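You operate a simulated robot arm through the tools that you are given. There is no shell and no other tool.

The job below is to be done with a simulated robot arm. You get a single attempt, and the scene is never put back.

## Task
Fit the spring named on the lever stand into the clamp base and tighten the clamp lever.
Fine: cover off on to the rubber mat and pressed back on before the lever; the orange pin must come out.

It is judged by the outcome, as a careful person would: the job done as asked, and still so three seconds after it is handed in. It fails if anything else is knocked over, pushed out of place, dropped, spilled or broken. Lids that push on must go on centred and level and be pressed home; caps that screw on are set level and turned clockwise until they are tight.

## Robot
A 7-joint arm with a two-finger parallel gripper, fixed in place. Base frame: the origin is on the floor under the middle of its stand, x ahead of it, y to its left, z up; the work surface is at about z = 0.84. Units: m, rad, N and s.
It reaches about 1.247 m from its shoulder. Its first joint turns from -2.304 to 2.304 rad. Payload 3.91 kg.
Tool frame: the origin (TCP) lies between the finger pads and is the grasp point; the fingertips stand 0.03 m ahead of it; z points along the fingers, y is the line along which they close. The gripper opens to 0.11 m. The fingers are 0.02 m wide and 0.01 m thick; the gripper's body (0.048 by 0.112 m) begins 0.055 m behind the TCP.
Orientation is that of the tool frame in the base frame, as [roll, pitch, yaw] about the fixed x, y, z axes, in that order (R = Rz(yaw) Ry(pitch) Rx(roll)). With the fingers straight down and closing along the base's y, the tool's x points along the base's -x, its y along +y and its z along -z.

## Interface
- The arm moves only by the tool send_rows. Its argument "rows" is a list of rows, each an object of numbers (a shift or turn left out is 0, a gripper value left out holds the last): "x", "y", "z": the shift along the tool's x, y, z in m; "wx", "wy", "wz": the turn, a rotation vector about the tool's x, y, z in rad; "hand": the closure in counts, from 0 (fully open) to 255 (shut). In form: [{"x": .., "y": .., "z": .., "wx": .., "wy": .., "wz": .., "hand": ..}, ...]. A call has 1 to 20 rows; each row shifts and turns the commanded pose from where the row before left it, along the tool's axes as they then stand. A row lasts 0.2 s, in which the tool goes at most 0.05 m and 0.15 rad; a call with a longer step from one row to the next is refused whole, and so is a gripper value outside its range. Where a pose cannot be reached the arm comes as near as it can. A force on the tool above 40 N (or 10 N above the force at the start of the call, whichever is more), or a blocked arm, ends the call early, and 0.2 s more pass. The fingers move at their own pace (about 0.108 m/s each) and stop on an object; they squeeze with about 31 N. The grip force told is the motor's: it shows also when the fingers shut on nothing. Time passes only in rows, and 0.2 s behind the last, so rows that do not move let the fingers close. It gives the time, the measured TCP pose, the force on the tool (base axes), the opening and the grip force at its end, in the units of the frame above (readings bear some noise), with the torque about the TCP (base axes, N m) and any sound that the robot's microphone picked up, and new pictures: "views" is both (left out), scene, wrist or none.
- Cameras (640 x 400 px; columns grow to the right, rows downward): "scene" is fixed at [0.049, 0.6348, 1.4216]; the picture's right is [0.12, -0.99, 0.00], its down [-0.68, -0.09, -0.73] and it looks along [0.72, 0.09, -0.68] (base axes); focal length 339 px, centre (320, 200). "wrist" rides on the gripper at [0.072, 0.017, -0.103] in the tool frame; the picture's right is [-0.23, 0.97, 0.00], its down [-0.76, -0.18, -0.62] and it looks along [-0.61, -0.14, 0.78] (tool axes); focal length 222 px, centre (320, 200). There is no depth. A picture from a camera that has moved, and an enlarged one, comes with that camera's place and axes in the base frame and with its lens. The place of the scene camera against the robot may be out by one fixed shift of up to 0.018 m in any direction.
- inspect(camera, box): a new picture of the part [left, top, right, bottom] of that camera's present view, enlarged. The clock stands still meanwhile.
- finish_job(): hands the job in; it is judged then, once.

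Places have to be worked out from the pictures, the camera data and where the tool is seen. Open the gripper and draw the arm clear of the work before you hand the job in, unless the task says otherwise.

The tools are called as a command line: name --argument value ..., lists and objects as JSON in quotes. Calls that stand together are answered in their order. send_rows: Moves the arm, as the interface text tells. Its arguments: {"type":"object","properties":{"rows":{"type":"array","items":{"type":"object","properties":{"x":{"type":"number"},"y":{"type":"number"},"z":{"type":"number"},"wx":{"type":"number"},"wy":{"type":"number"},"wz":{"type":"number"},"hand":{"type":"number"}}}},"views":{"type":"string","enum":["both","scene","wrist","none"]}},"required":["rows"]} The other tools are called the same way: inspect (camera, box) takes an enlarged picture of a part of a camera's view; finish_job () hands the job in.

At the start:

```text
clock: 0.0
position: [0.3509, 0.5545, 1.166]
tcp_rot: [3.142, -0.001, -3.141]
force: [-0.5, 0.3, 0.3]
moment: [0.0, 0.02, 0.02]
gripper_width: 0.11
gripper_force: 0.0
```

scene: 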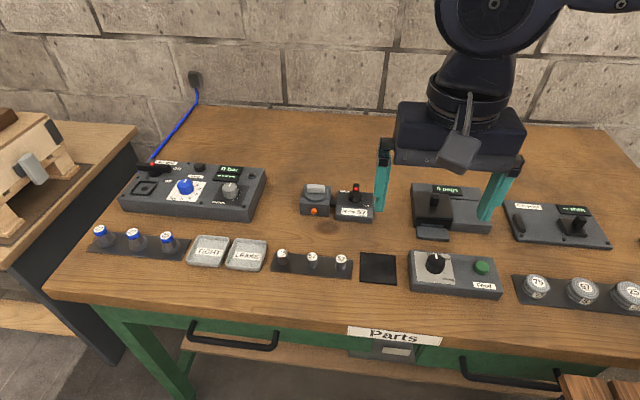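
wrist: 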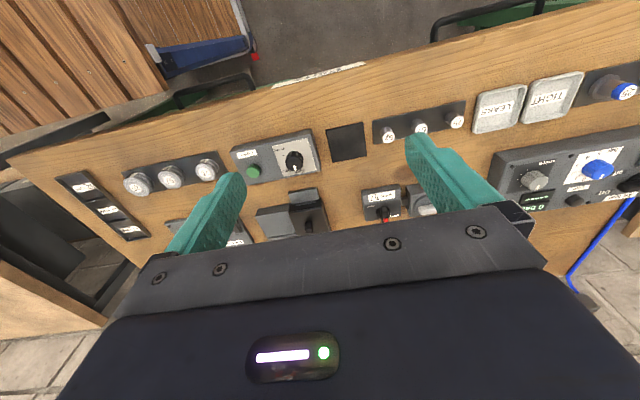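

I begin by looking closer at the scene: the lever stand, clamp base, springs and trays.

inspect --camera "scene" --box '[280, 165, 400, 240]'

inspect --camera "scene" --box '[180, 220, 420, 310]'

inspect --camera "scene" --box '[80, 150, 280, 275]'

inspect --camera "scene" --box '[390, 170, 640, 320]'

inspect --camera "wrist" --box '[340, 90, 480, 230]'

```text
5.33 times, centred on (340, 202) of scene
camera zoom: at [0.049, 0.6348, 1.4216], right [0.12, -0.99, 0.0], down [-0.68, -0.09, -0.73], along [0.72, 0.09, -0.68], focal length 1809 px, centre (213, 187)
```

zoom: 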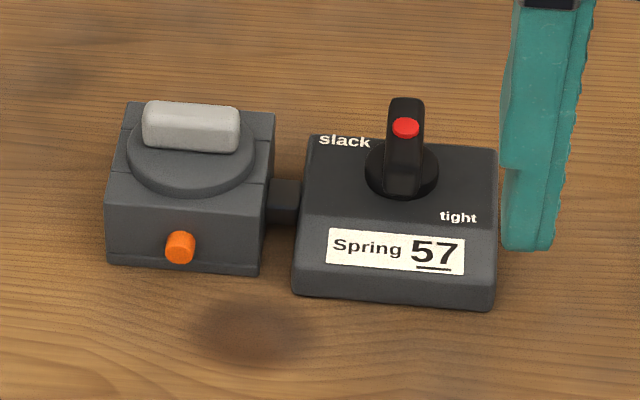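

```text
2.67 times, centred on (300, 265) of scene
camera zoom: at [0.049, 0.6348, 1.4216], right [0.12, -0.99, 0.0], down [-0.68, -0.09, -0.73], along [0.72, 0.09, -0.68], focal length 905 px, centre (373, 27)
```

zoom: 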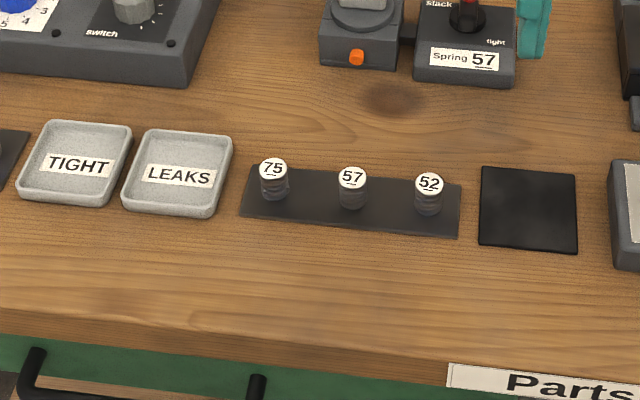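

```text
3.20 times, centred on (180, 212) of scene
camera zoom: at [0.049, 0.6348, 1.4216], right [0.12, -0.99, 0.0], down [-0.68, -0.09, -0.73], along [0.72, 0.09, -0.68], focal length 1086 px, centre (768, 160)
```

zoom: 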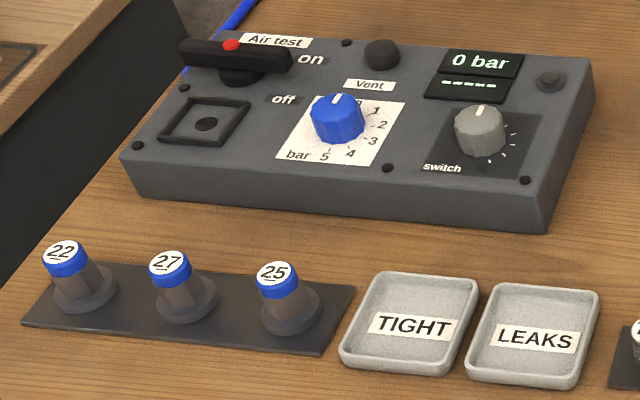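

```text
2.56 times, centred on (515, 245) of scene
camera zoom: at [0.049, 0.6348, 1.4216], right [0.12, -0.99, 0.0], down [-0.68, -0.09, -0.73], along [0.72, 0.09, -0.68], focal length 868 px, centre (-179, 85)
```

zoom: 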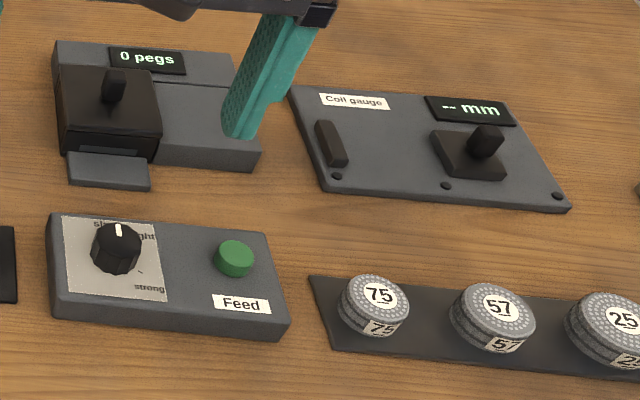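

```text
2.86 times, centred on (410, 160) of wrist
camera zoom: at [0.2789, 0.5716, 1.2715], right [0.23, 0.97, 0.0], down [0.76, -0.18, 0.62], along [0.61, -0.14, -0.78], focal length 635 px, centre (63, 314)
```

zoom: 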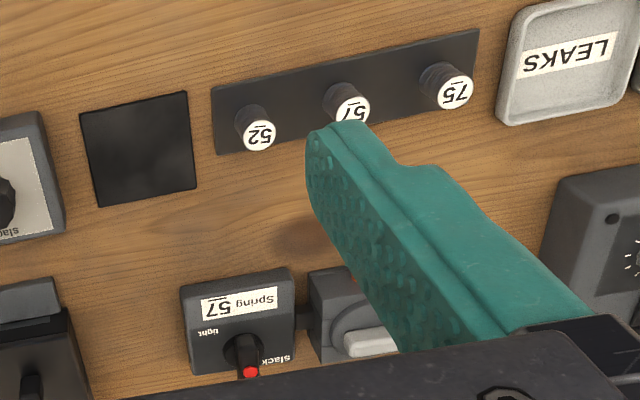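

The stand reads "Spring 57"; the middle rack holds small coil parts 75 / 57 / 52, with the rubber mat right of it. I move to a better viewing pose above the clamp.

send_rows --rows '[{"x": -0.025, "y": 0.0157, "z": 0.008}, {"x": -0.025, "y": 0.0157, "z": 0.008}, {"x": -0.025, "y": 0.0157, "z": 0.008}, {"x": -0.025, "y": 0.0157, "z": 0.008}, {"x": -0.025, "y": 0.0157, "z": 0.008}, {"x": -0.025, "y": 0.0157, "z": 0.008}, {"x": -0.025, "y": 0.0157, "z": 0.008}, {"x": -0.025, "y": 0.0157, "z": 0.008}, {}]' --views "both"

```text
clock: 2.0
position: [0.553, 0.681, 1.1033]
tcp_rot: [3.141, 0.002, -3.141]
force: [0.2, 0.1, 0.9]
moment: [0.02, -0.03, -0.04]
gripper_width: 0.1101
gripper_force: 0.1
camera wrist: at [0.4798, 0.6984, 1.2082], right [0.23, 0.97, 0.0], down [0.76, -0.18, 0.62], along [0.61, -0.14, -0.78], focal length 222 px, centre (320, 200)
```

scene: 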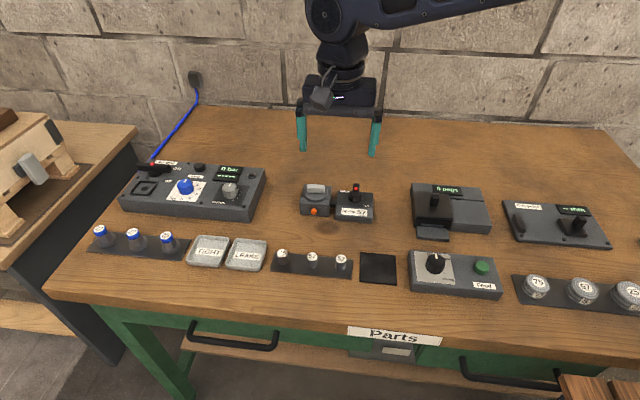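
wrist: 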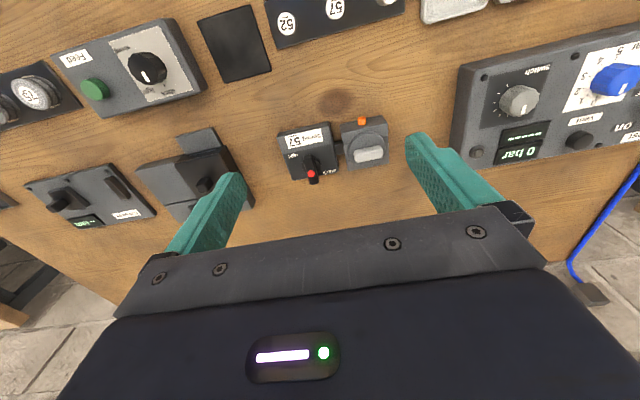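

The clamp and stand are now between the fingers in the wrist view; I zoom in to measure them.

inspect --camera "wrist" --box '[270, 105, 400, 190]'

inspect --camera "wrist" --box '[190, 0, 430, 100]'

inspect --camera "scene" --box '[290, 175, 390, 235]'

```text
4.71 times, centred on (335, 148) of wrist
camera zoom: at [0.4798, 0.6984, 1.2082], right [0.23, 0.97, 0.0], down [0.76, -0.18, 0.62], along [0.61, -0.14, -0.78], focal length 1045 px, centre (249, 447)
```

zoom: 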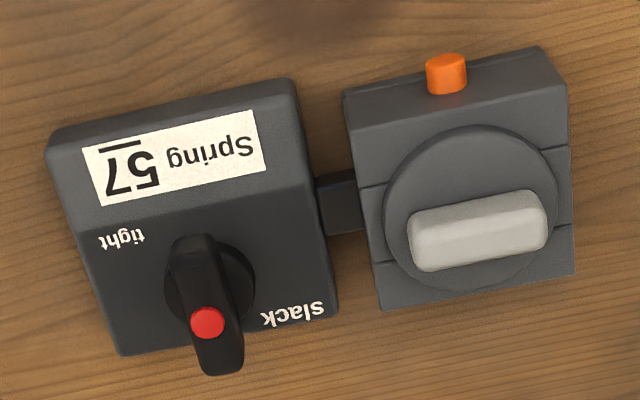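

```text
2.67 times, centred on (310, 50) of wrist
camera zoom: at [0.4798, 0.6984, 1.2082], right [0.23, 0.97, 0.0], down [0.76, -0.18, 0.62], along [0.61, -0.14, -0.78], focal length 592 px, centre (347, 600)
```

zoom: 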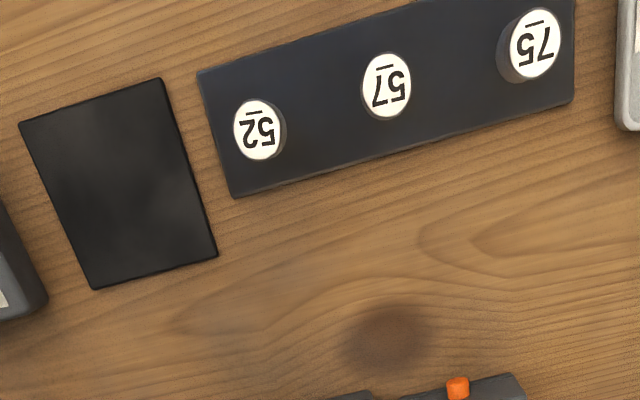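

```text
6.40 times, centred on (340, 205) of scene
camera zoom: at [0.049, 0.6348, 1.4216], right [0.12, -0.99, 0.0], down [-0.68, -0.09, -0.73], along [0.72, 0.09, -0.68], focal length 2171 px, centre (192, 168)
```

zoom: 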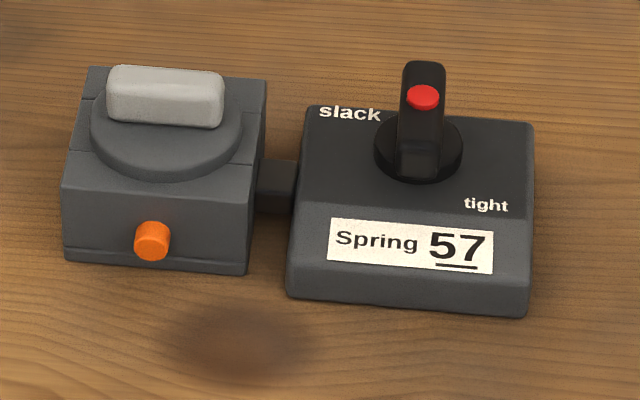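

Now I move so the wrist camera is almost directly above the clamp and the lever, for a top-down look.

send_rows --rows '[{"x": -0.0275, "y": -0.0035, "z": 0.0138}, {"x": -0.0275, "y": -0.0035, "z": 0.0138}, {"x": -0.0275, "y": -0.0035, "z": 0.0138}, {"x": -0.0275, "y": -0.0035, "z": 0.0138}, {"x": -0.0275, "y": -0.0035, "z": 0.0138}, {"x": -0.0275, "y": -0.0035, "z": 0.0138}, {}]' --views "wrist"

```text
clock: 3.6
position: [0.7172, 0.6595, 1.0201]
tcp_rot: [3.141, 0.0, -3.141]
force: [0.1, 0.1, 0.7]
moment: [0.03, -0.04, 0.02]
gripper_width: 0.11
gripper_force: 0.2
camera wrist: at [0.6455, 0.6757, 1.1242], right [0.23, 0.97, 0.0], down [0.76, -0.18, 0.62], along [0.61, -0.14, -0.78], focal length 222 px, centre (320, 200)
```

wrist: 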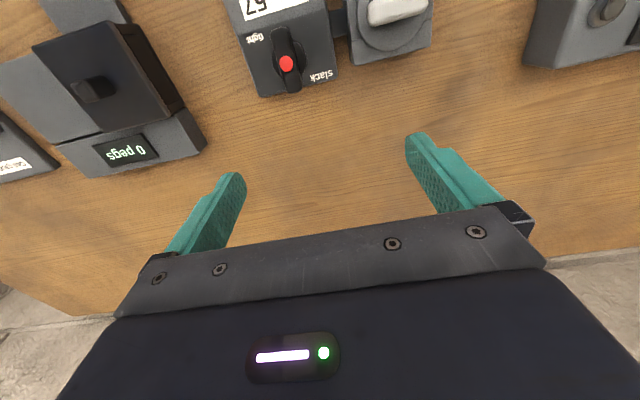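

inspect --camera "wrist" --box '[220, 0, 450, 110]'

```text
2.78 times, centred on (335, 55) of wrist
camera zoom: at [0.6455, 0.6757, 1.1242], right [0.23, 0.97, 0.0], down [0.76, -0.18, 0.62], along [0.61, -0.14, -0.78], focal length 618 px, centre (278, 604)
```

zoom: 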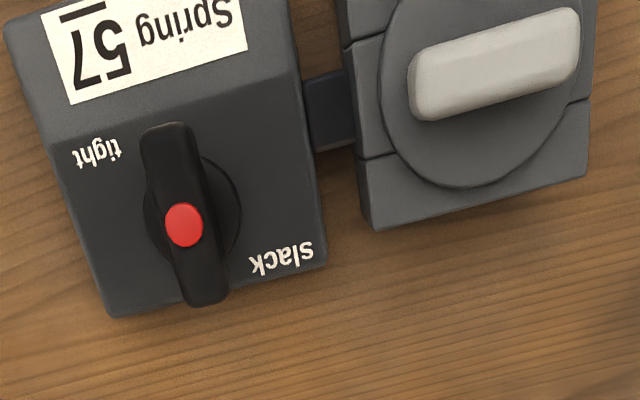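

The lever's bar lies along x (centre dot), with "slack" at the far-left and "tight" at the near-right, so it should turn clockwise from above. The pin sits on the clamp's front face around (0.61, 0.736, 0.86); I part-close the fingers and move to just in front of it, above.

send_rows --rows '[{"x": 0.033, "y": 0.019, "hand": 150}, {"x": 0.033, "y": 0.019}, {"x": 0.033, "y": 0.019}, {"x": 0.033, "y": 0.019}, {"z": 0.03}, {"z": 0.03}, {}]' --views "wrist"

```text
clock: 5.2
position: [0.5846, 0.7353, 0.961]
tcp_rot: [3.141, 0.0, 3.141]
force: [-0.5, 0.7, 0.2]
moment: [-0.01, -0.01, 0.02]
gripper_width: 0.0452
gripper_force: 0.0
camera wrist: at [0.5121, 0.7521, 1.0651], right [0.23, 0.97, 0.0], down [0.76, -0.18, 0.62], along [0.61, -0.14, -0.78], focal length 222 px, centre (320, 200)
```

wrist: 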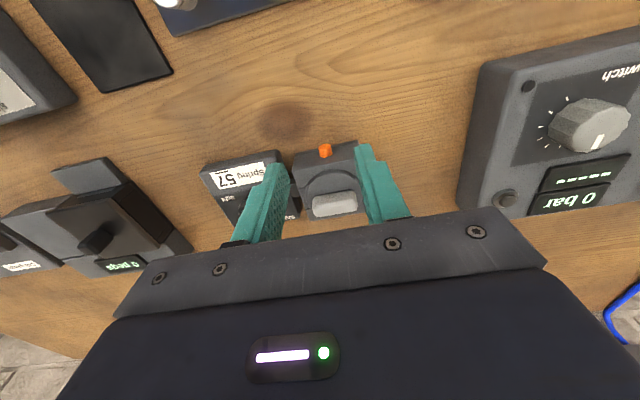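

The pin is visible between the part-closed fingers; I zoom in to refine its place and the clamp's height.

inspect --camera "wrist" --box '[280, 130, 376, 190]'

inspect --camera "scene" --box '[280, 150, 390, 225]'

```text
6.67 times, centred on (328, 160) of wrist
camera zoom: at [0.5121, 0.7521, 1.0651], right [0.23, 0.97, 0.0], down [0.76, -0.18, 0.62], along [0.61, -0.14, -0.78], focal length 1481 px, centre (267, 467)
```

zoom: 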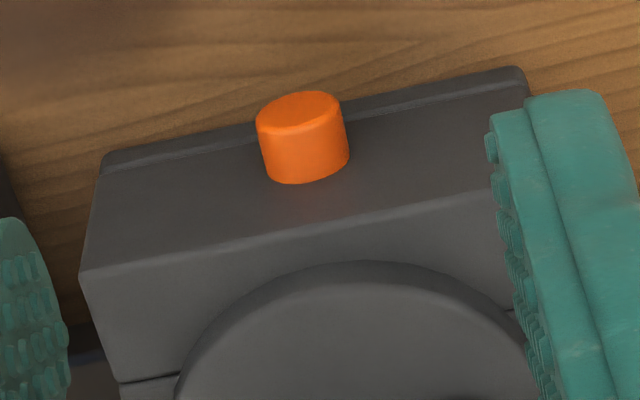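

```text
5.33 times, centred on (335, 188) of scene
camera zoom: at [0.049, 0.6348, 1.4216], right [0.12, -0.99, 0.0], down [-0.68, -0.09, -0.73], along [0.72, 0.09, -0.68], focal length 1809 px, centre (240, 267)
```

zoom: 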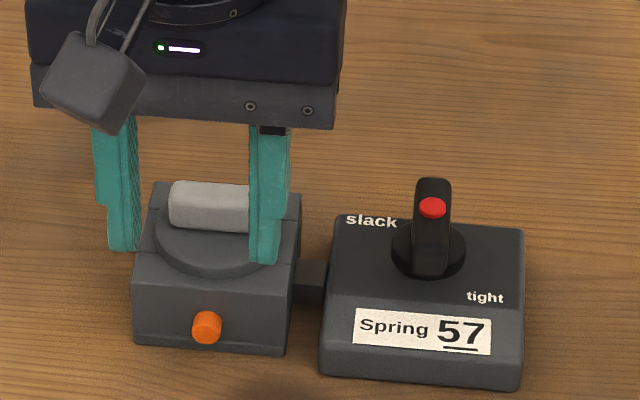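

Triangulated: clamp front face x≈0.619, top z≈0.876, pin axis at y≈0.734, z≈0.855, sticking out ~10 mm. I move over it and lower the fingers so the tips straddle it just off the bench.

send_rows --rows '[{"x": -0.0215, "y": -0.0008}, {"z": 0.03}, {"z": 0.03}, {"z": 0.015}, {"z": 0.008}, {}]' --views "both"

inspect --camera "wrist" --box '[270, 110, 390, 210]'

inspect --camera "scene" --box '[280, 165, 380, 235]'

```text
clock: 6.1
position: [0.6054, 0.7371, 0.9096]
tcp_rot: [3.133, 0.005, 3.141]
force: [-10.6, -11.0, 16.2]
moment: [-0.83, 0.16, -0.45]
gripper_width: 0.0505
gripper_force: 5.4
stopped in row 4: the force on the tool passed its limit at 67 N (the readings are from after the stop); the commanded pose is now the measured one
camera wrist: at [0.5324, 0.7526, 1.0145], right [0.23, 0.97, 0.01], down [0.76, -0.18, 0.62], along [0.61, -0.13, -0.78], focal length 222 px, centre (320, 200)
```

scene: 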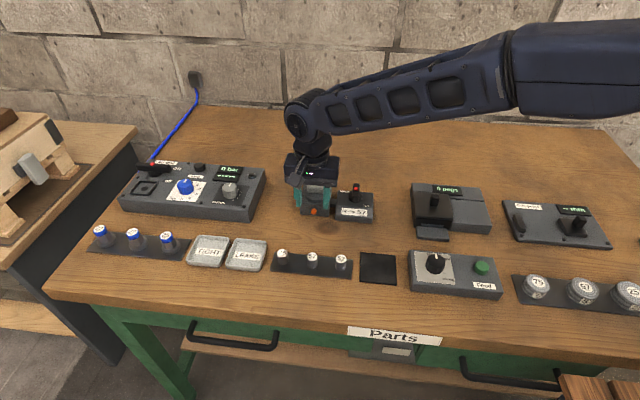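
wrist: 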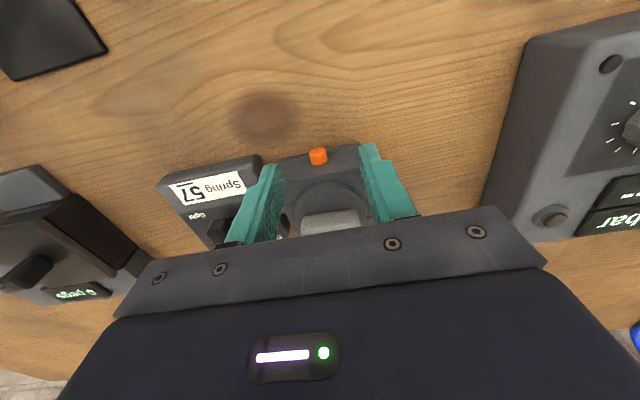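

```text
4.00 times, centred on (330, 160) of wrist
camera zoom: at [0.5324, 0.7526, 1.0145], right [0.23, 0.97, 0.01], down [0.76, -0.18, 0.62], along [0.61, -0.13, -0.78], focal length 888 px, centre (280, 360)
```

zoom: 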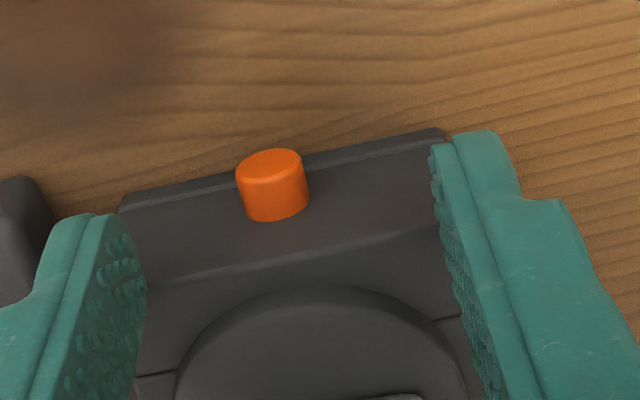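

```text
5.71 times, centred on (330, 200) of scene
camera zoom: at [0.049, 0.6348, 1.4216], right [0.12, -0.99, 0.0], down [-0.68, -0.09, -0.73], along [0.72, 0.09, -0.68], focal length 1939 px, centre (263, 200)
```

zoom: 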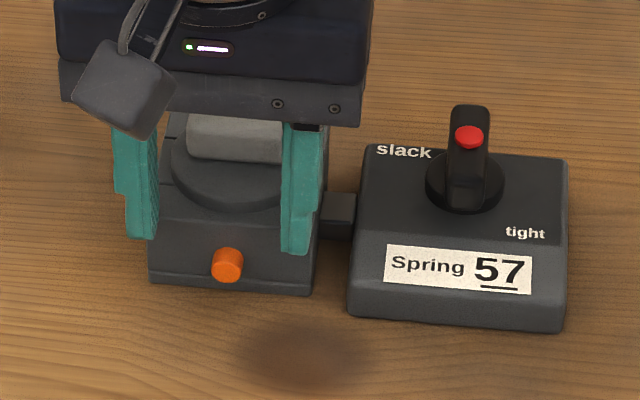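

The force stop at z=0.91 means the fingertips caught the clamp's front top edge; comparing pictures, the clamp has not moved. I lift straight up, back off towards -x and re-square the tool.

send_rows --rows '[{"z": -0.01}, {"z": -0.02, "wx": 0.008}, {"x": 0.008, "hand": 160}, {}]' --views "none"

```text
clock: 7.1
position: [0.5992, 0.7358, 0.938]
tcp_rot: [3.141, 0.006, -3.141]
force: [-0.3, 0.3, 0.3]
moment: [0.04, 0.05, 0.02]
gripper_width: 0.0411
gripper_force: 0.1
```

Now I go down further back (x≈0.595), in front of the pin's end, in small steps.

send_rows --rows '[{"x": 0.005, "y": -0.001, "wy": 0.006}, {"z": 0.02}, {"z": 0.015}, {"z": 0.01}, {"z": 0.01}, {"z": 0.005}, {}]' --views "both"

inspect --camera "wrist" --box '[270, 110, 390, 210]'

inspect --camera "scene" --box '[280, 165, 380, 235]'

```text
clock: 8.7
position: [0.5934, 0.7372, 0.8778]
tcp_rot: [3.141, -0.002, -3.139]
force: [-0.1, -0.4, -0.7]
moment: [-0.02, 0.01, 0.0]
gripper_width: 0.0409
gripper_force: 0.1
camera wrist: at [0.5212, 0.753, 0.9824], right [0.23, 0.97, 0.0], down [0.76, -0.18, 0.62], along [0.61, -0.14, -0.78], focal length 222 px, centre (320, 200)
```

scene: 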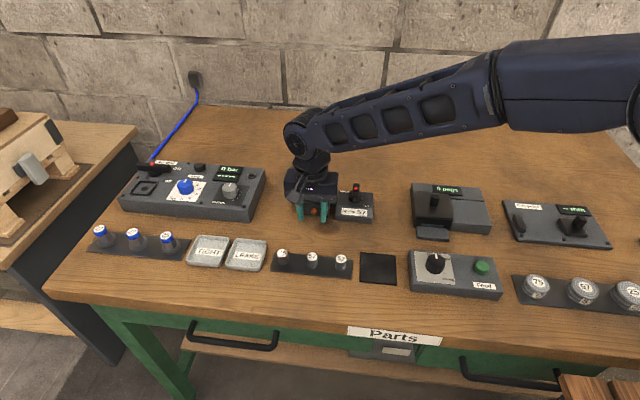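
wrist: 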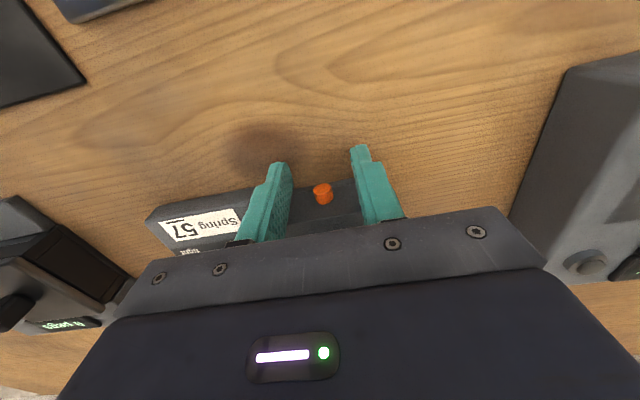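

```text
4.00 times, centred on (330, 160) of wrist
camera zoom: at [0.5212, 0.753, 0.9824], right [0.23, 0.97, 0.0], down [0.76, -0.18, 0.62], along [0.61, -0.14, -0.78], focal length 888 px, centre (280, 360)
```

zoom: 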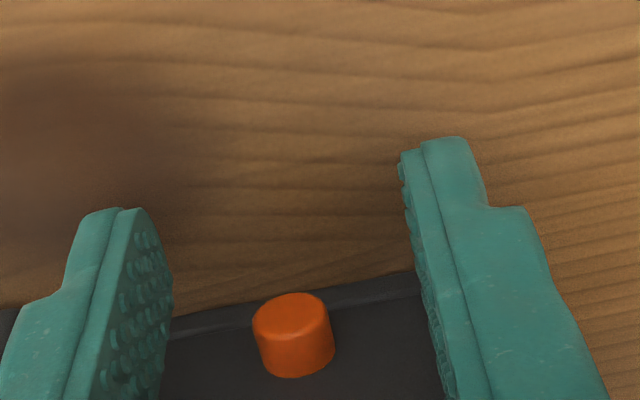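

```text
5.71 times, centred on (330, 200) of scene
camera zoom: at [0.049, 0.6348, 1.4216], right [0.12, -0.99, 0.0], down [-0.68, -0.09, -0.73], along [0.72, 0.09, -0.68], focal length 1939 px, centre (263, 200)
```

zoom: 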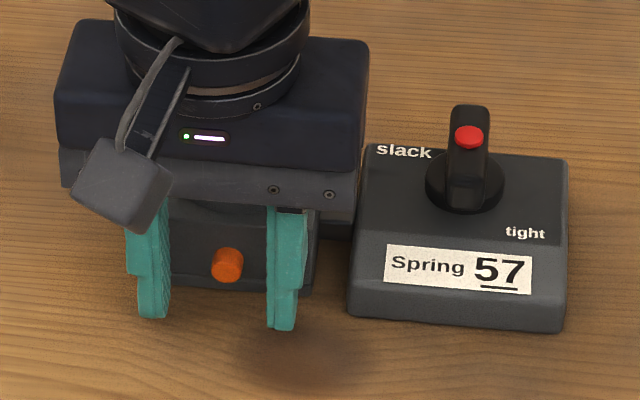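

Fingers are now straddling in front of the face at z≈0.878, with the pin ~2.5 mm toward -y of the tool axis. I correct y and advance carefully towards the face, watching the force.

send_rows --rows '[{"y": -0.0025}, {"x": -0.005}, {"x": -0.004}, {}]' --views "none"

send_rows --rows '[{"x": -0.0015}, {}]' --views "none"

send_rows --rows '[{"x": -0.0015}, {}]' --views "wrist"

inspect --camera "wrist" --box '[270, 110, 390, 210]'

```text
clock: 9.7
position: [0.6021, 0.7345, 0.8786]
tcp_rot: [3.14, -0.002, -3.141]
force: [0.6, 0.3, -0.1]
moment: [0.02, -0.02, 0.02]
gripper_width: 0.0409
gripper_force: 0.0
```

```text
clock: 10.3
position: [0.604, 0.7328, 0.879]
tcp_rot: [3.141, -0.004, -3.139]
force: [-4.4, 1.0, 0.3]
moment: [-0.01, -0.01, -0.14]
gripper_width: 0.0412
gripper_force: 0.1
```

```text
clock: 10.9
position: [0.6033, 0.7339, 0.8783]
tcp_rot: [3.141, -0.004, -3.137]
force: [-19.7, -0.6, -3.0]
moment: [0.05, -0.01, -0.57]
gripper_width: 0.0412
gripper_force: 0.1
camera wrist: at [0.5313, 0.7502, 0.9828], right [0.23, 0.97, 0.0], down [0.76, -0.18, 0.62], along [0.61, -0.14, -0.78], focal length 222 px, centre (320, 200)
```

wrist: 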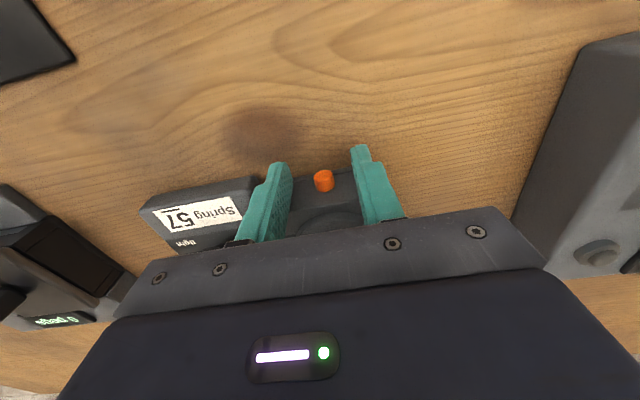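

```text
4.00 times, centred on (330, 160) of wrist
camera zoom: at [0.5313, 0.7502, 0.9828], right [0.23, 0.97, 0.0], down [0.76, -0.18, 0.62], along [0.61, -0.14, -0.78], focal length 888 px, centre (280, 360)
```

zoom: 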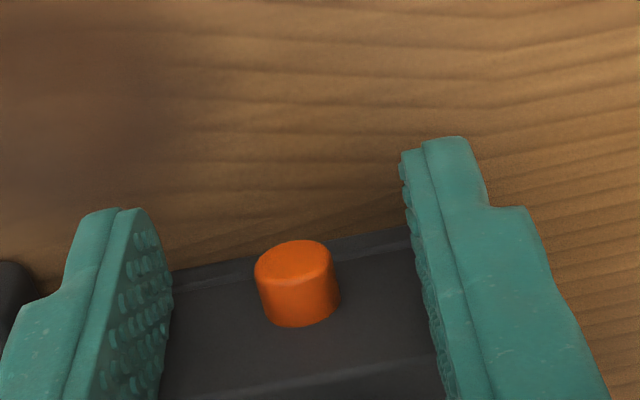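

Contact with the face at TCP x≈0.6035 (about 20 N, mostly on the right-hand finger). I ease back 1.5 mm and close on the pin.

send_rows --rows '[{"x": 0.0015}, {"hand": 255}, {}, {}, {}]' --views "wrist"

inspect --camera "wrist" --box '[270, 110, 390, 210]'

```text
clock: 12.1
position: [0.6029, 0.7341, 0.8783]
tcp_rot: [3.139, 0.0, -3.14]
force: [-3.7, 37.9, -4.0]
moment: [0.64, -0.11, 0.14]
gripper_width: 0.0111
gripper_force: 45.0
camera wrist: at [0.5311, 0.7511, 0.9828], right [0.23, 0.97, 0.0], down [0.76, -0.18, 0.62], along [0.61, -0.14, -0.78], focal length 222 px, centre (320, 200)
```

wrist: 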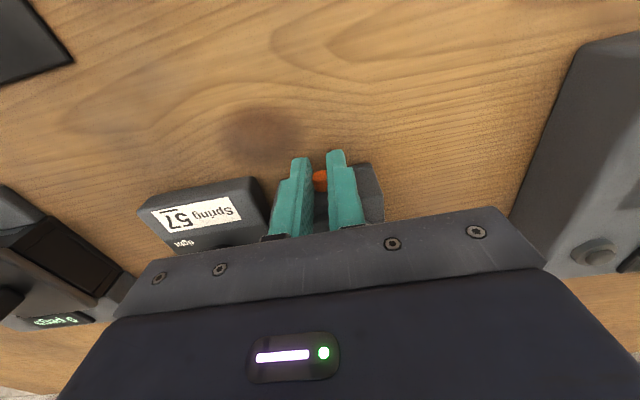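

```text
4.00 times, centred on (330, 160) of wrist
camera zoom: at [0.5311, 0.7511, 0.9828], right [0.23, 0.97, 0.0], down [0.76, -0.18, 0.62], along [0.61, -0.14, -0.78], focal length 888 px, centre (280, 360)
```

zoom: 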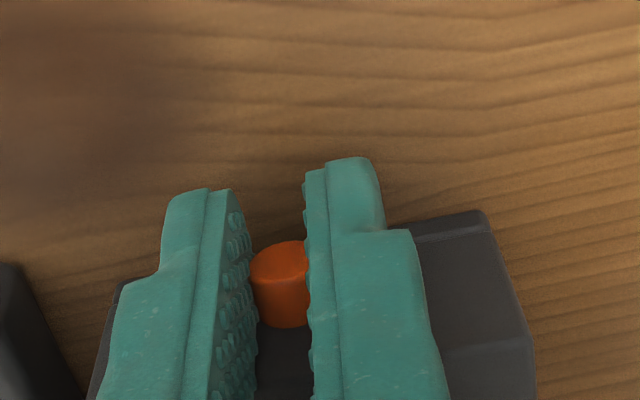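

The fingers hold the pin (11 mm), but there is a 38 N sideways load, so I shift y a little to centre the hand on the pin before pulling.

send_rows --rows '[{"y": 0.0015}, {}]' --views "none"

```text
clock: 12.7
position: [0.6032, 0.7348, 0.8763]
tcp_rot: [-3.141, 0.001, -3.139]
force: [-7.5, 20.3, 4.9]
moment: [0.35, 0.18, 0.03]
gripper_width: 0.0111
gripper_force: 45.0
```

send_rows --rows '[{"y": 0.0016}, {}]' --views "none"

```text
clock: 13.3
position: [0.6045, 0.7359, 0.8778]
tcp_rot: [-3.141, -0.002, 3.141]
force: [-15.4, -8.2, 11.1]
moment: [-0.11, 0.08, -0.23]
gripper_width: 0.0107
gripper_force: 45.1
```

Side load is nearly gone. Now I pull straight back (-x) gently.

send_rows --rows '[{"x": 0.003}, {"x": 0.003}, {"x": 0.004}, {"x": 0.004}, {"x": 0.004}, {}]' --views "both"

inspect --camera "wrist" --box '[270, 110, 390, 210]'

inspect --camera "scene" --box '[280, 165, 380, 235]'

```text
clock: 14.7
position: [0.588, 0.7349, 0.8769]
tcp_rot: [3.138, 0.0, 3.141]
force: [36.7, -8.3, 11.9]
moment: [-0.2, -0.76, -0.06]
gripper_width: 0.0111
gripper_force: 45.5
camera wrist: at [0.515, 0.7517, 0.9816], right [0.23, 0.97, 0.0], down [0.76, -0.18, 0.62], along [0.61, -0.14, -0.78], focal length 222 px, centre (320, 200)
```

scene: 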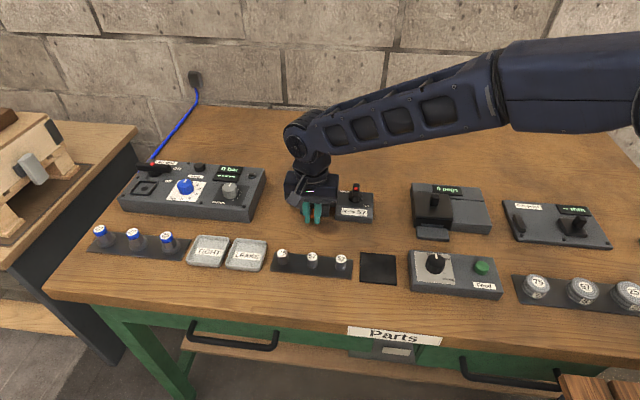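
wrist: 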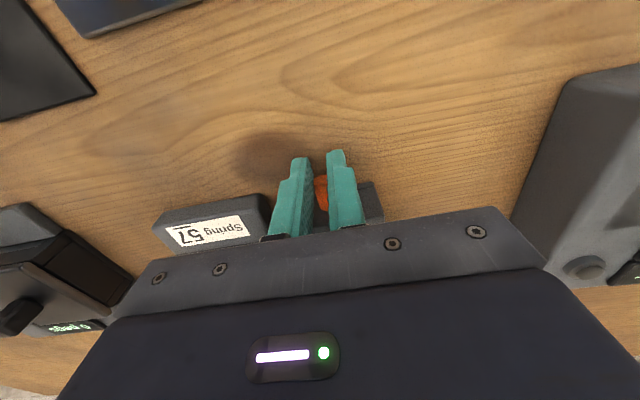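

```text
4.00 times, centred on (330, 160) of wrist
camera zoom: at [0.515, 0.7517, 0.9816], right [0.23, 0.97, 0.0], down [0.76, -0.18, 0.62], along [0.61, -0.14, -0.78], focal length 888 px, centre (280, 360)
```

zoom: 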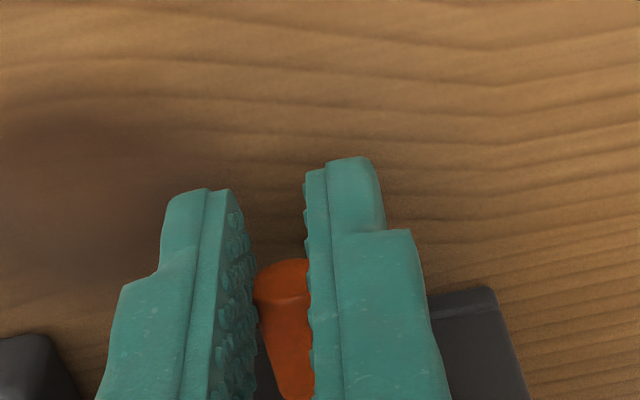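

```text
5.71 times, centred on (330, 200) of scene
camera zoom: at [0.049, 0.6348, 1.4216], right [0.12, -0.99, 0.0], down [-0.68, -0.09, -0.73], along [0.72, 0.09, -0.68], focal length 1939 px, centre (263, 200)
```

zoom: 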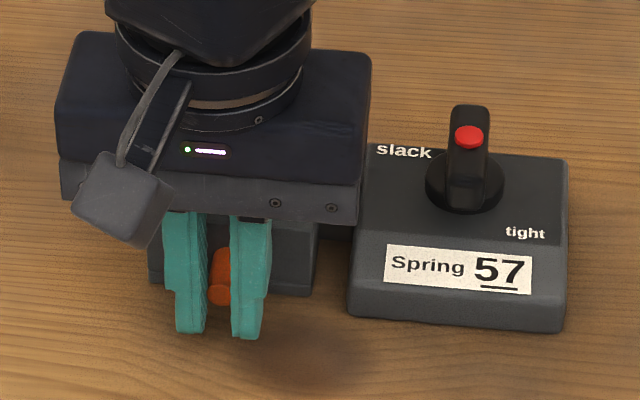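

The pin is sliding out with the hand (it is visibly longer), against ~37 N drag. I keep pulling in small steps.

send_rows --rows '[{"x": 0.003}, {"x": 0.003}, {"x": 0.003}, {}]' --views "wrist"

inspect --camera "wrist" --box '[270, 110, 390, 210]'

inspect --camera "scene" --box '[280, 165, 380, 235]'

```text
clock: 15.7
position: [0.5761, 0.7363, 0.8775]
tcp_rot: [3.14, -0.002, -3.14]
force: [0.4, 0.2, 1.3]
moment: [0.02, -0.03, -0.01]
gripper_width: 0.0002
gripper_force: 37.7
camera wrist: at [0.503, 0.7535, 0.9823], right [0.23, 0.97, 0.0], down [0.76, -0.18, 0.62], along [0.61, -0.14, -0.78], focal length 222 px, centre (320, 200)
```

wrist: 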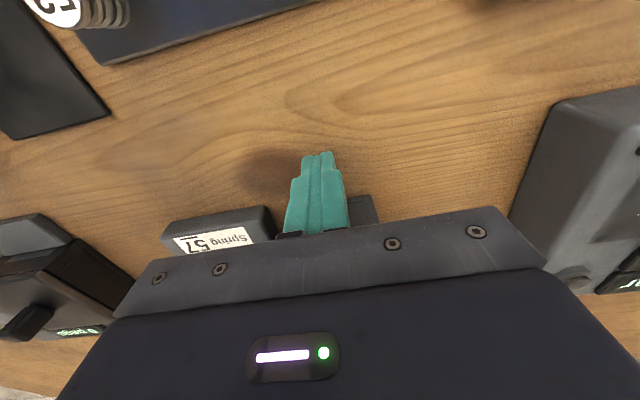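

```text
4.00 times, centred on (330, 160) of wrist
camera zoom: at [0.503, 0.7535, 0.9823], right [0.23, 0.97, 0.0], down [0.76, -0.18, 0.62], along [0.61, -0.14, -0.78], focal length 888 px, centre (280, 360)
```

zoom: 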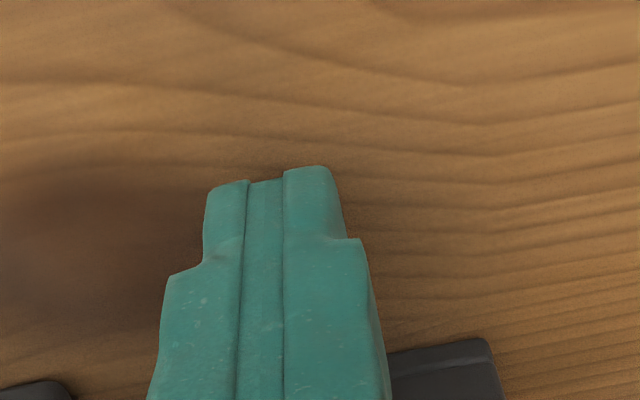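

```text
5.71 times, centred on (330, 200) of scene
camera zoom: at [0.049, 0.6348, 1.4216], right [0.12, -0.99, 0.0], down [-0.68, -0.09, -0.73], along [0.72, 0.09, -0.68], focal length 1939 px, centre (263, 200)
```

zoom: 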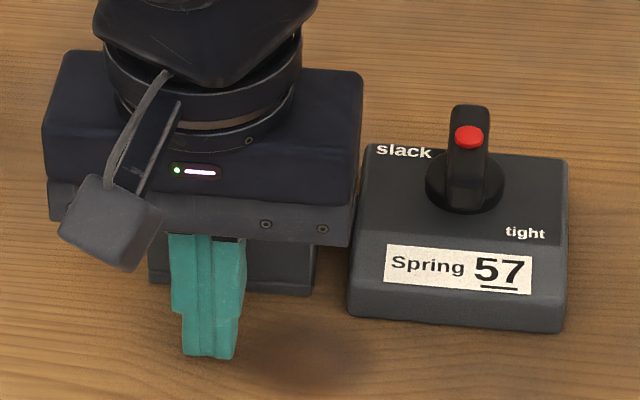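

The fingers slipped off the pin; I back off slightly, lift and look at how far it came.

send_rows --rows '[{"x": 0.01}, {"z": -0.04}, {"z": -0.04, "hand": 150}, {}]' --views "wrist"

inspect --camera "wrist" --box '[260, 110, 400, 210]'

inspect --camera "scene" --box '[280, 165, 380, 235]'

```text
clock: 16.7
position: [0.5686, 0.7349, 0.9578]
tcp_rot: [-3.14, -0.002, -3.14]
force: [0.5, 0.0, 0.3]
moment: [0.0, -0.05, 0.0]
gripper_width: 0.0452
gripper_force: 0.1
camera wrist: at [0.496, 0.7511, 1.0633], right [0.23, 0.97, 0.0], down [0.76, -0.18, 0.62], along [0.61, -0.14, -0.78], focal length 222 px, centre (320, 200)
```

wrist: 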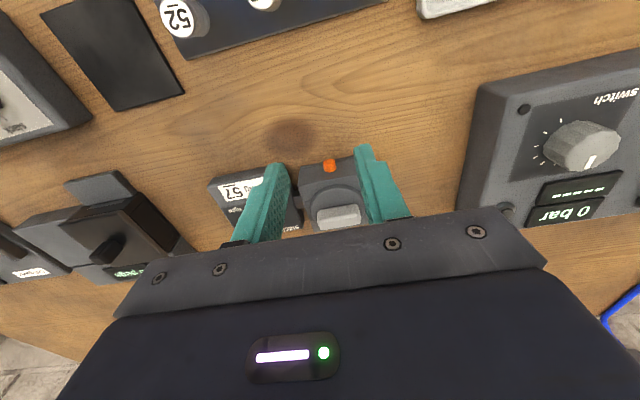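

```text
4.00 times, centred on (330, 160) of wrist
camera zoom: at [0.496, 0.7511, 1.0633], right [0.23, 0.97, 0.0], down [0.76, -0.18, 0.62], along [0.61, -0.14, -0.78], focal length 888 px, centre (280, 360)
```

zoom: 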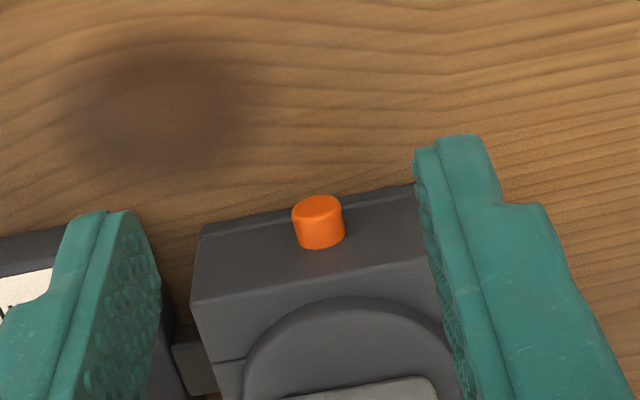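

```text
5.71 times, centred on (330, 200) of scene
camera zoom: at [0.049, 0.6348, 1.4216], right [0.12, -0.99, 0.0], down [-0.68, -0.09, -0.73], along [0.72, 0.09, -0.68], focal length 1939 px, centre (263, 200)
```

zoom: 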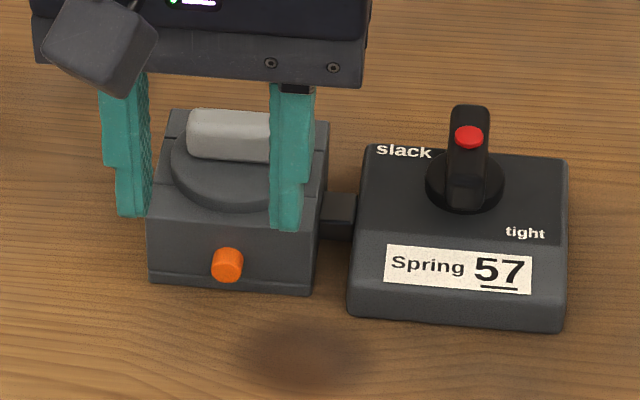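

The pin sprang back to its original place, so it is spring-loaded or firmly seated. I will regrip it well centred (y≈0.7355) and pull while logging the force at each step.

send_rows --rows '[{"x": -0.02, "hand": 175}, {"z": 0.03}, {"z": 0.03}, {"z": 0.015}, {"z": 0.006}, {}]' --views "none"

```text
clock: 18.1
position: [0.5877, 0.7363, 0.8777]
tcp_rot: [3.14, -0.001, -3.141]
force: [-0.5, -0.5, -0.2]
moment: [0.02, 0.02, 0.02]
gripper_width: 0.0343
gripper_force: 0.1
```

send_rows --rows '[{"x": -0.007, "y": -0.0005}, {"x": -0.006, "z": 0.001}, {}]' --views "none"

send_rows --rows '[{"x": -0.0015}, {}]' --views "none"

send_rows --rows '[{"x": -0.001}, {}]' --views "none"

```text
clock: 18.9
position: [0.5992, 0.7374, 0.8765]
tcp_rot: [3.141, -0.003, -3.14]
force: [-0.2, 0.0, 0.1]
moment: [0.0, 0.0, 0.02]
gripper_width: 0.0344
gripper_force: 0.0
```

```text
clock: 19.5
position: [0.6024, 0.7375, 0.8754]
tcp_rot: [3.139, 0.0, -3.14]
force: [0.6, 0.2, -0.4]
moment: [-0.01, 0.02, 0.0]
gripper_width: 0.0344
gripper_force: 0.0
```

```text
clock: 20.1
position: [0.6022, 0.736, 0.8764]
tcp_rot: [3.139, -0.002, -3.14]
force: [0.0, -0.1, 0.2]
moment: [-0.02, -0.01, 0.01]
gripper_width: 0.0344
gripper_force: 0.1
```

Still no contact with the face; I advance 1 mm at a time until I feel it.

send_rows --rows '[{"x": -0.001}, {}]' --views "none"

send_rows --rows '[{"x": -0.001}, {}]' --views "none"

send_rows --rows '[{"x": -0.001}, {}]' --views "none"

```text
clock: 20.7
position: [0.6043, 0.7363, 0.8754]
tcp_rot: [3.139, -0.001, -3.139]
force: [0.4, 0.1, -0.2]
moment: [0.04, -0.02, 0.0]
gripper_width: 0.0347
gripper_force: 0.2
```

```text
clock: 21.3
position: [0.6049, 0.7361, 0.876]
tcp_rot: [3.137, -0.001, -3.14]
force: [-3.8, 0.3, 1.0]
moment: [-0.05, -0.04, -0.1]
gripper_width: 0.0345
gripper_force: 0.2
```

```text
clock: 21.9
position: [0.6045, 0.736, 0.8761]
tcp_rot: [3.14, -0.001, -3.141]
force: [-19.5, -2.8, 3.2]
moment: [0.0, -0.11, -0.36]
gripper_width: 0.0351
gripper_force: 0.5
```

Contact found at TCP x≈0.605, again on the right-hand finger, so the clamp is yawed about 1° relative to the hand. I ease off 0.7 mm, yaw by 0.02 rad to match, and close on the pin.

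send_rows --rows '[{"x": 0.001, "wz": 0.02}, {"hand": 255}, {}, {}, {}]' --views "wrist"

inspect --camera "wrist" --box '[270, 110, 390, 210]'

```text
clock: 23.1
position: [0.6033, 0.7364, 0.8755]
tcp_rot: [3.141, -0.001, 3.124]
force: [-21.6, -16.3, 1.9]
moment: [-0.23, -0.02, 0.36]
gripper_width: 0.0108
gripper_force: 45.5
camera wrist: at [0.5314, 0.7533, 0.9803], right [0.25, 0.97, 0.0], down [0.76, -0.19, 0.62], along [0.6, -0.15, -0.78], focal length 222 px, centre (320, 200)
```

wrist: 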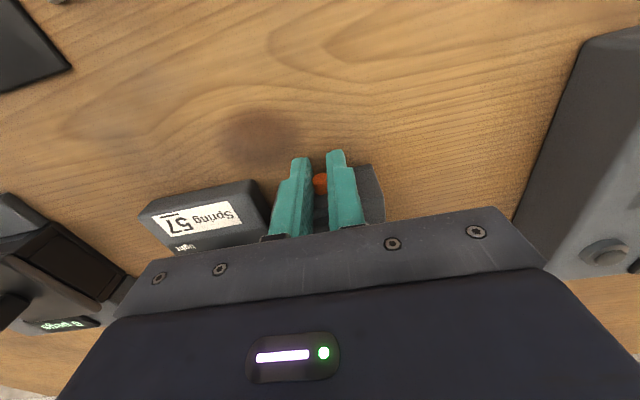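

```text
4.00 times, centred on (330, 160) of wrist
camera zoom: at [0.5314, 0.7533, 0.9803], right [0.25, 0.97, 0.0], down [0.76, -0.19, 0.62], along [0.6, -0.15, -0.78], focal length 888 px, centre (280, 360)
```

zoom: 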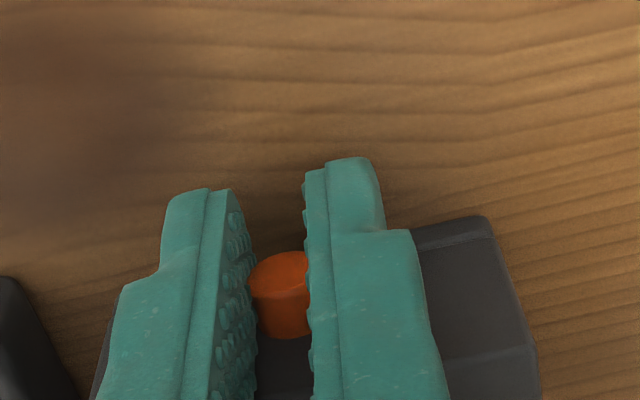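

Grip is on; now I relieve the small side load and pull back in 2 mm increments, reading the force each time.

send_rows --rows '[{"x": 0.002, "y": -0.001, "wz": -0.008}, {}]' --views "none"

send_rows --rows '[{"x": 0.002}, {}]' --views "none"

send_rows --rows '[{"x": 0.002}, {}]' --views "none"

send_rows --rows '[{"x": 0.002}, {}]' --views "none"

send_rows --rows '[{"x": 0.002}, {}]' --views "none"

send_rows --rows '[{"x": 0.002}, {}]' --views "none"

```text
clock: 23.7
position: [0.6035, 0.7351, 0.8766]
tcp_rot: [3.138, -0.001, 3.13]
force: [-1.8, -1.2, -5.8]
moment: [-0.01, -0.29, 0.04]
gripper_width: 0.0109
gripper_force: 45.1
```

```text
clock: 24.3
position: [0.6006, 0.7351, 0.8742]
tcp_rot: [3.141, 0.0, 3.132]
force: [0.4, -1.3, -7.2]
moment: [-0.05, -0.57, 0.01]
gripper_width: 0.0108
gripper_force: 44.5
```

```text
clock: 24.9
position: [0.5975, 0.7354, 0.8751]
tcp_rot: [3.14, -0.001, 3.131]
force: [0.6, -0.9, -2.6]
moment: [-0.04, 0.16, 0.05]
gripper_width: 0.0108
gripper_force: 45.0
```

```text
clock: 25.5
position: [0.5965, 0.7356, 0.876]
tcp_rot: [-3.141, 0.0, 3.131]
force: [0.6, -4.7, -5.5]
moment: [-0.06, -0.02, 0.07]
gripper_width: 0.0108
gripper_force: 44.3
```

```text
clock: 26.1
position: [0.5942, 0.7361, 0.8749]
tcp_rot: [3.141, -0.001, 3.13]
force: [1.3, -7.7, -4.7]
moment: [-0.1, 0.0, 0.0]
gripper_width: 0.0111
gripper_force: 45.0
```

```text
clock: 26.7
position: [0.5923, 0.7355, 0.8758]
tcp_rot: [3.141, 0.0, 3.129]
force: [7.1, -11.5, -6.4]
moment: [-0.15, -0.11, 0.01]
gripper_width: 0.011
gripper_force: 44.8
```

Pull force is near zero until ~11 mm travel, then starts to rise – a stop or detent near 14 mm. I look at it now and then continue 1 mm at a time.

send_rows --rows '[{"x": 0.001, "y": -0.0008}, {}]' --views "none"

send_rows --rows '[{"x": 0.001}, {}]' --views "wrist"

inspect --camera "scene" --box '[280, 165, 380, 235]'

inspect --camera "wrist" --box '[290, 140, 370, 210]'

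```text
clock: 27.3
position: [0.5919, 0.7344, 0.8762]
tcp_rot: [3.139, 0.001, 3.131]
force: [18.4, 6.6, -8.9]
moment: [0.06, -0.51, 0.08]
gripper_width: 0.0108
gripper_force: 45.2
```

```text
clock: 27.9
position: [0.5908, 0.7354, 0.8756]
tcp_rot: [3.14, 0.002, 3.132]
force: [24.7, 15.7, -6.6]
moment: [0.21, -0.6, 0.16]
gripper_width: 0.0109
gripper_force: 45.0
camera wrist: at [0.5187, 0.7523, 0.9804], right [0.24, 0.97, 0.0], down [0.76, -0.19, 0.62], along [0.6, -0.15, -0.78], focal length 222 px, centre (320, 200)
```

wrist: 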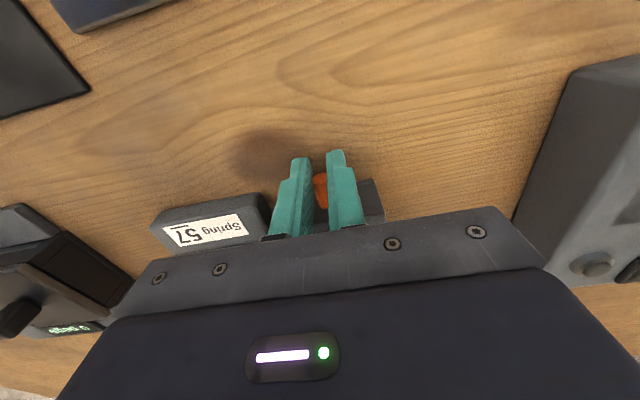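

```text
5.71 times, centred on (330, 200) of scene
camera zoom: at [0.049, 0.6348, 1.4216], right [0.12, -0.99, 0.0], down [-0.68, -0.09, -0.73], along [0.72, 0.09, -0.68], focal length 1939 px, centre (263, 200)
```

zoom: 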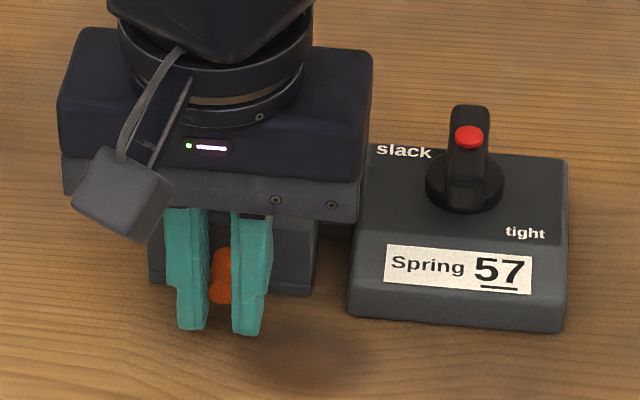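

```text
5.71 times, centred on (330, 175) of wrist
camera zoom: at [0.5187, 0.7523, 0.9804], right [0.24, 0.97, 0.0], down [0.76, -0.19, 0.62], along [0.6, -0.15, -0.78], focal length 1269 px, centre (263, 343)
```

zoom: 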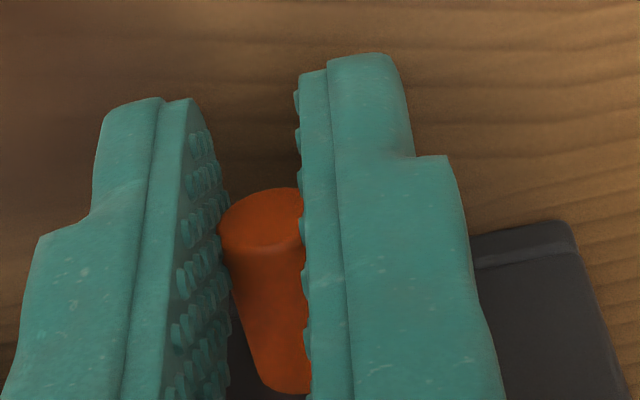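

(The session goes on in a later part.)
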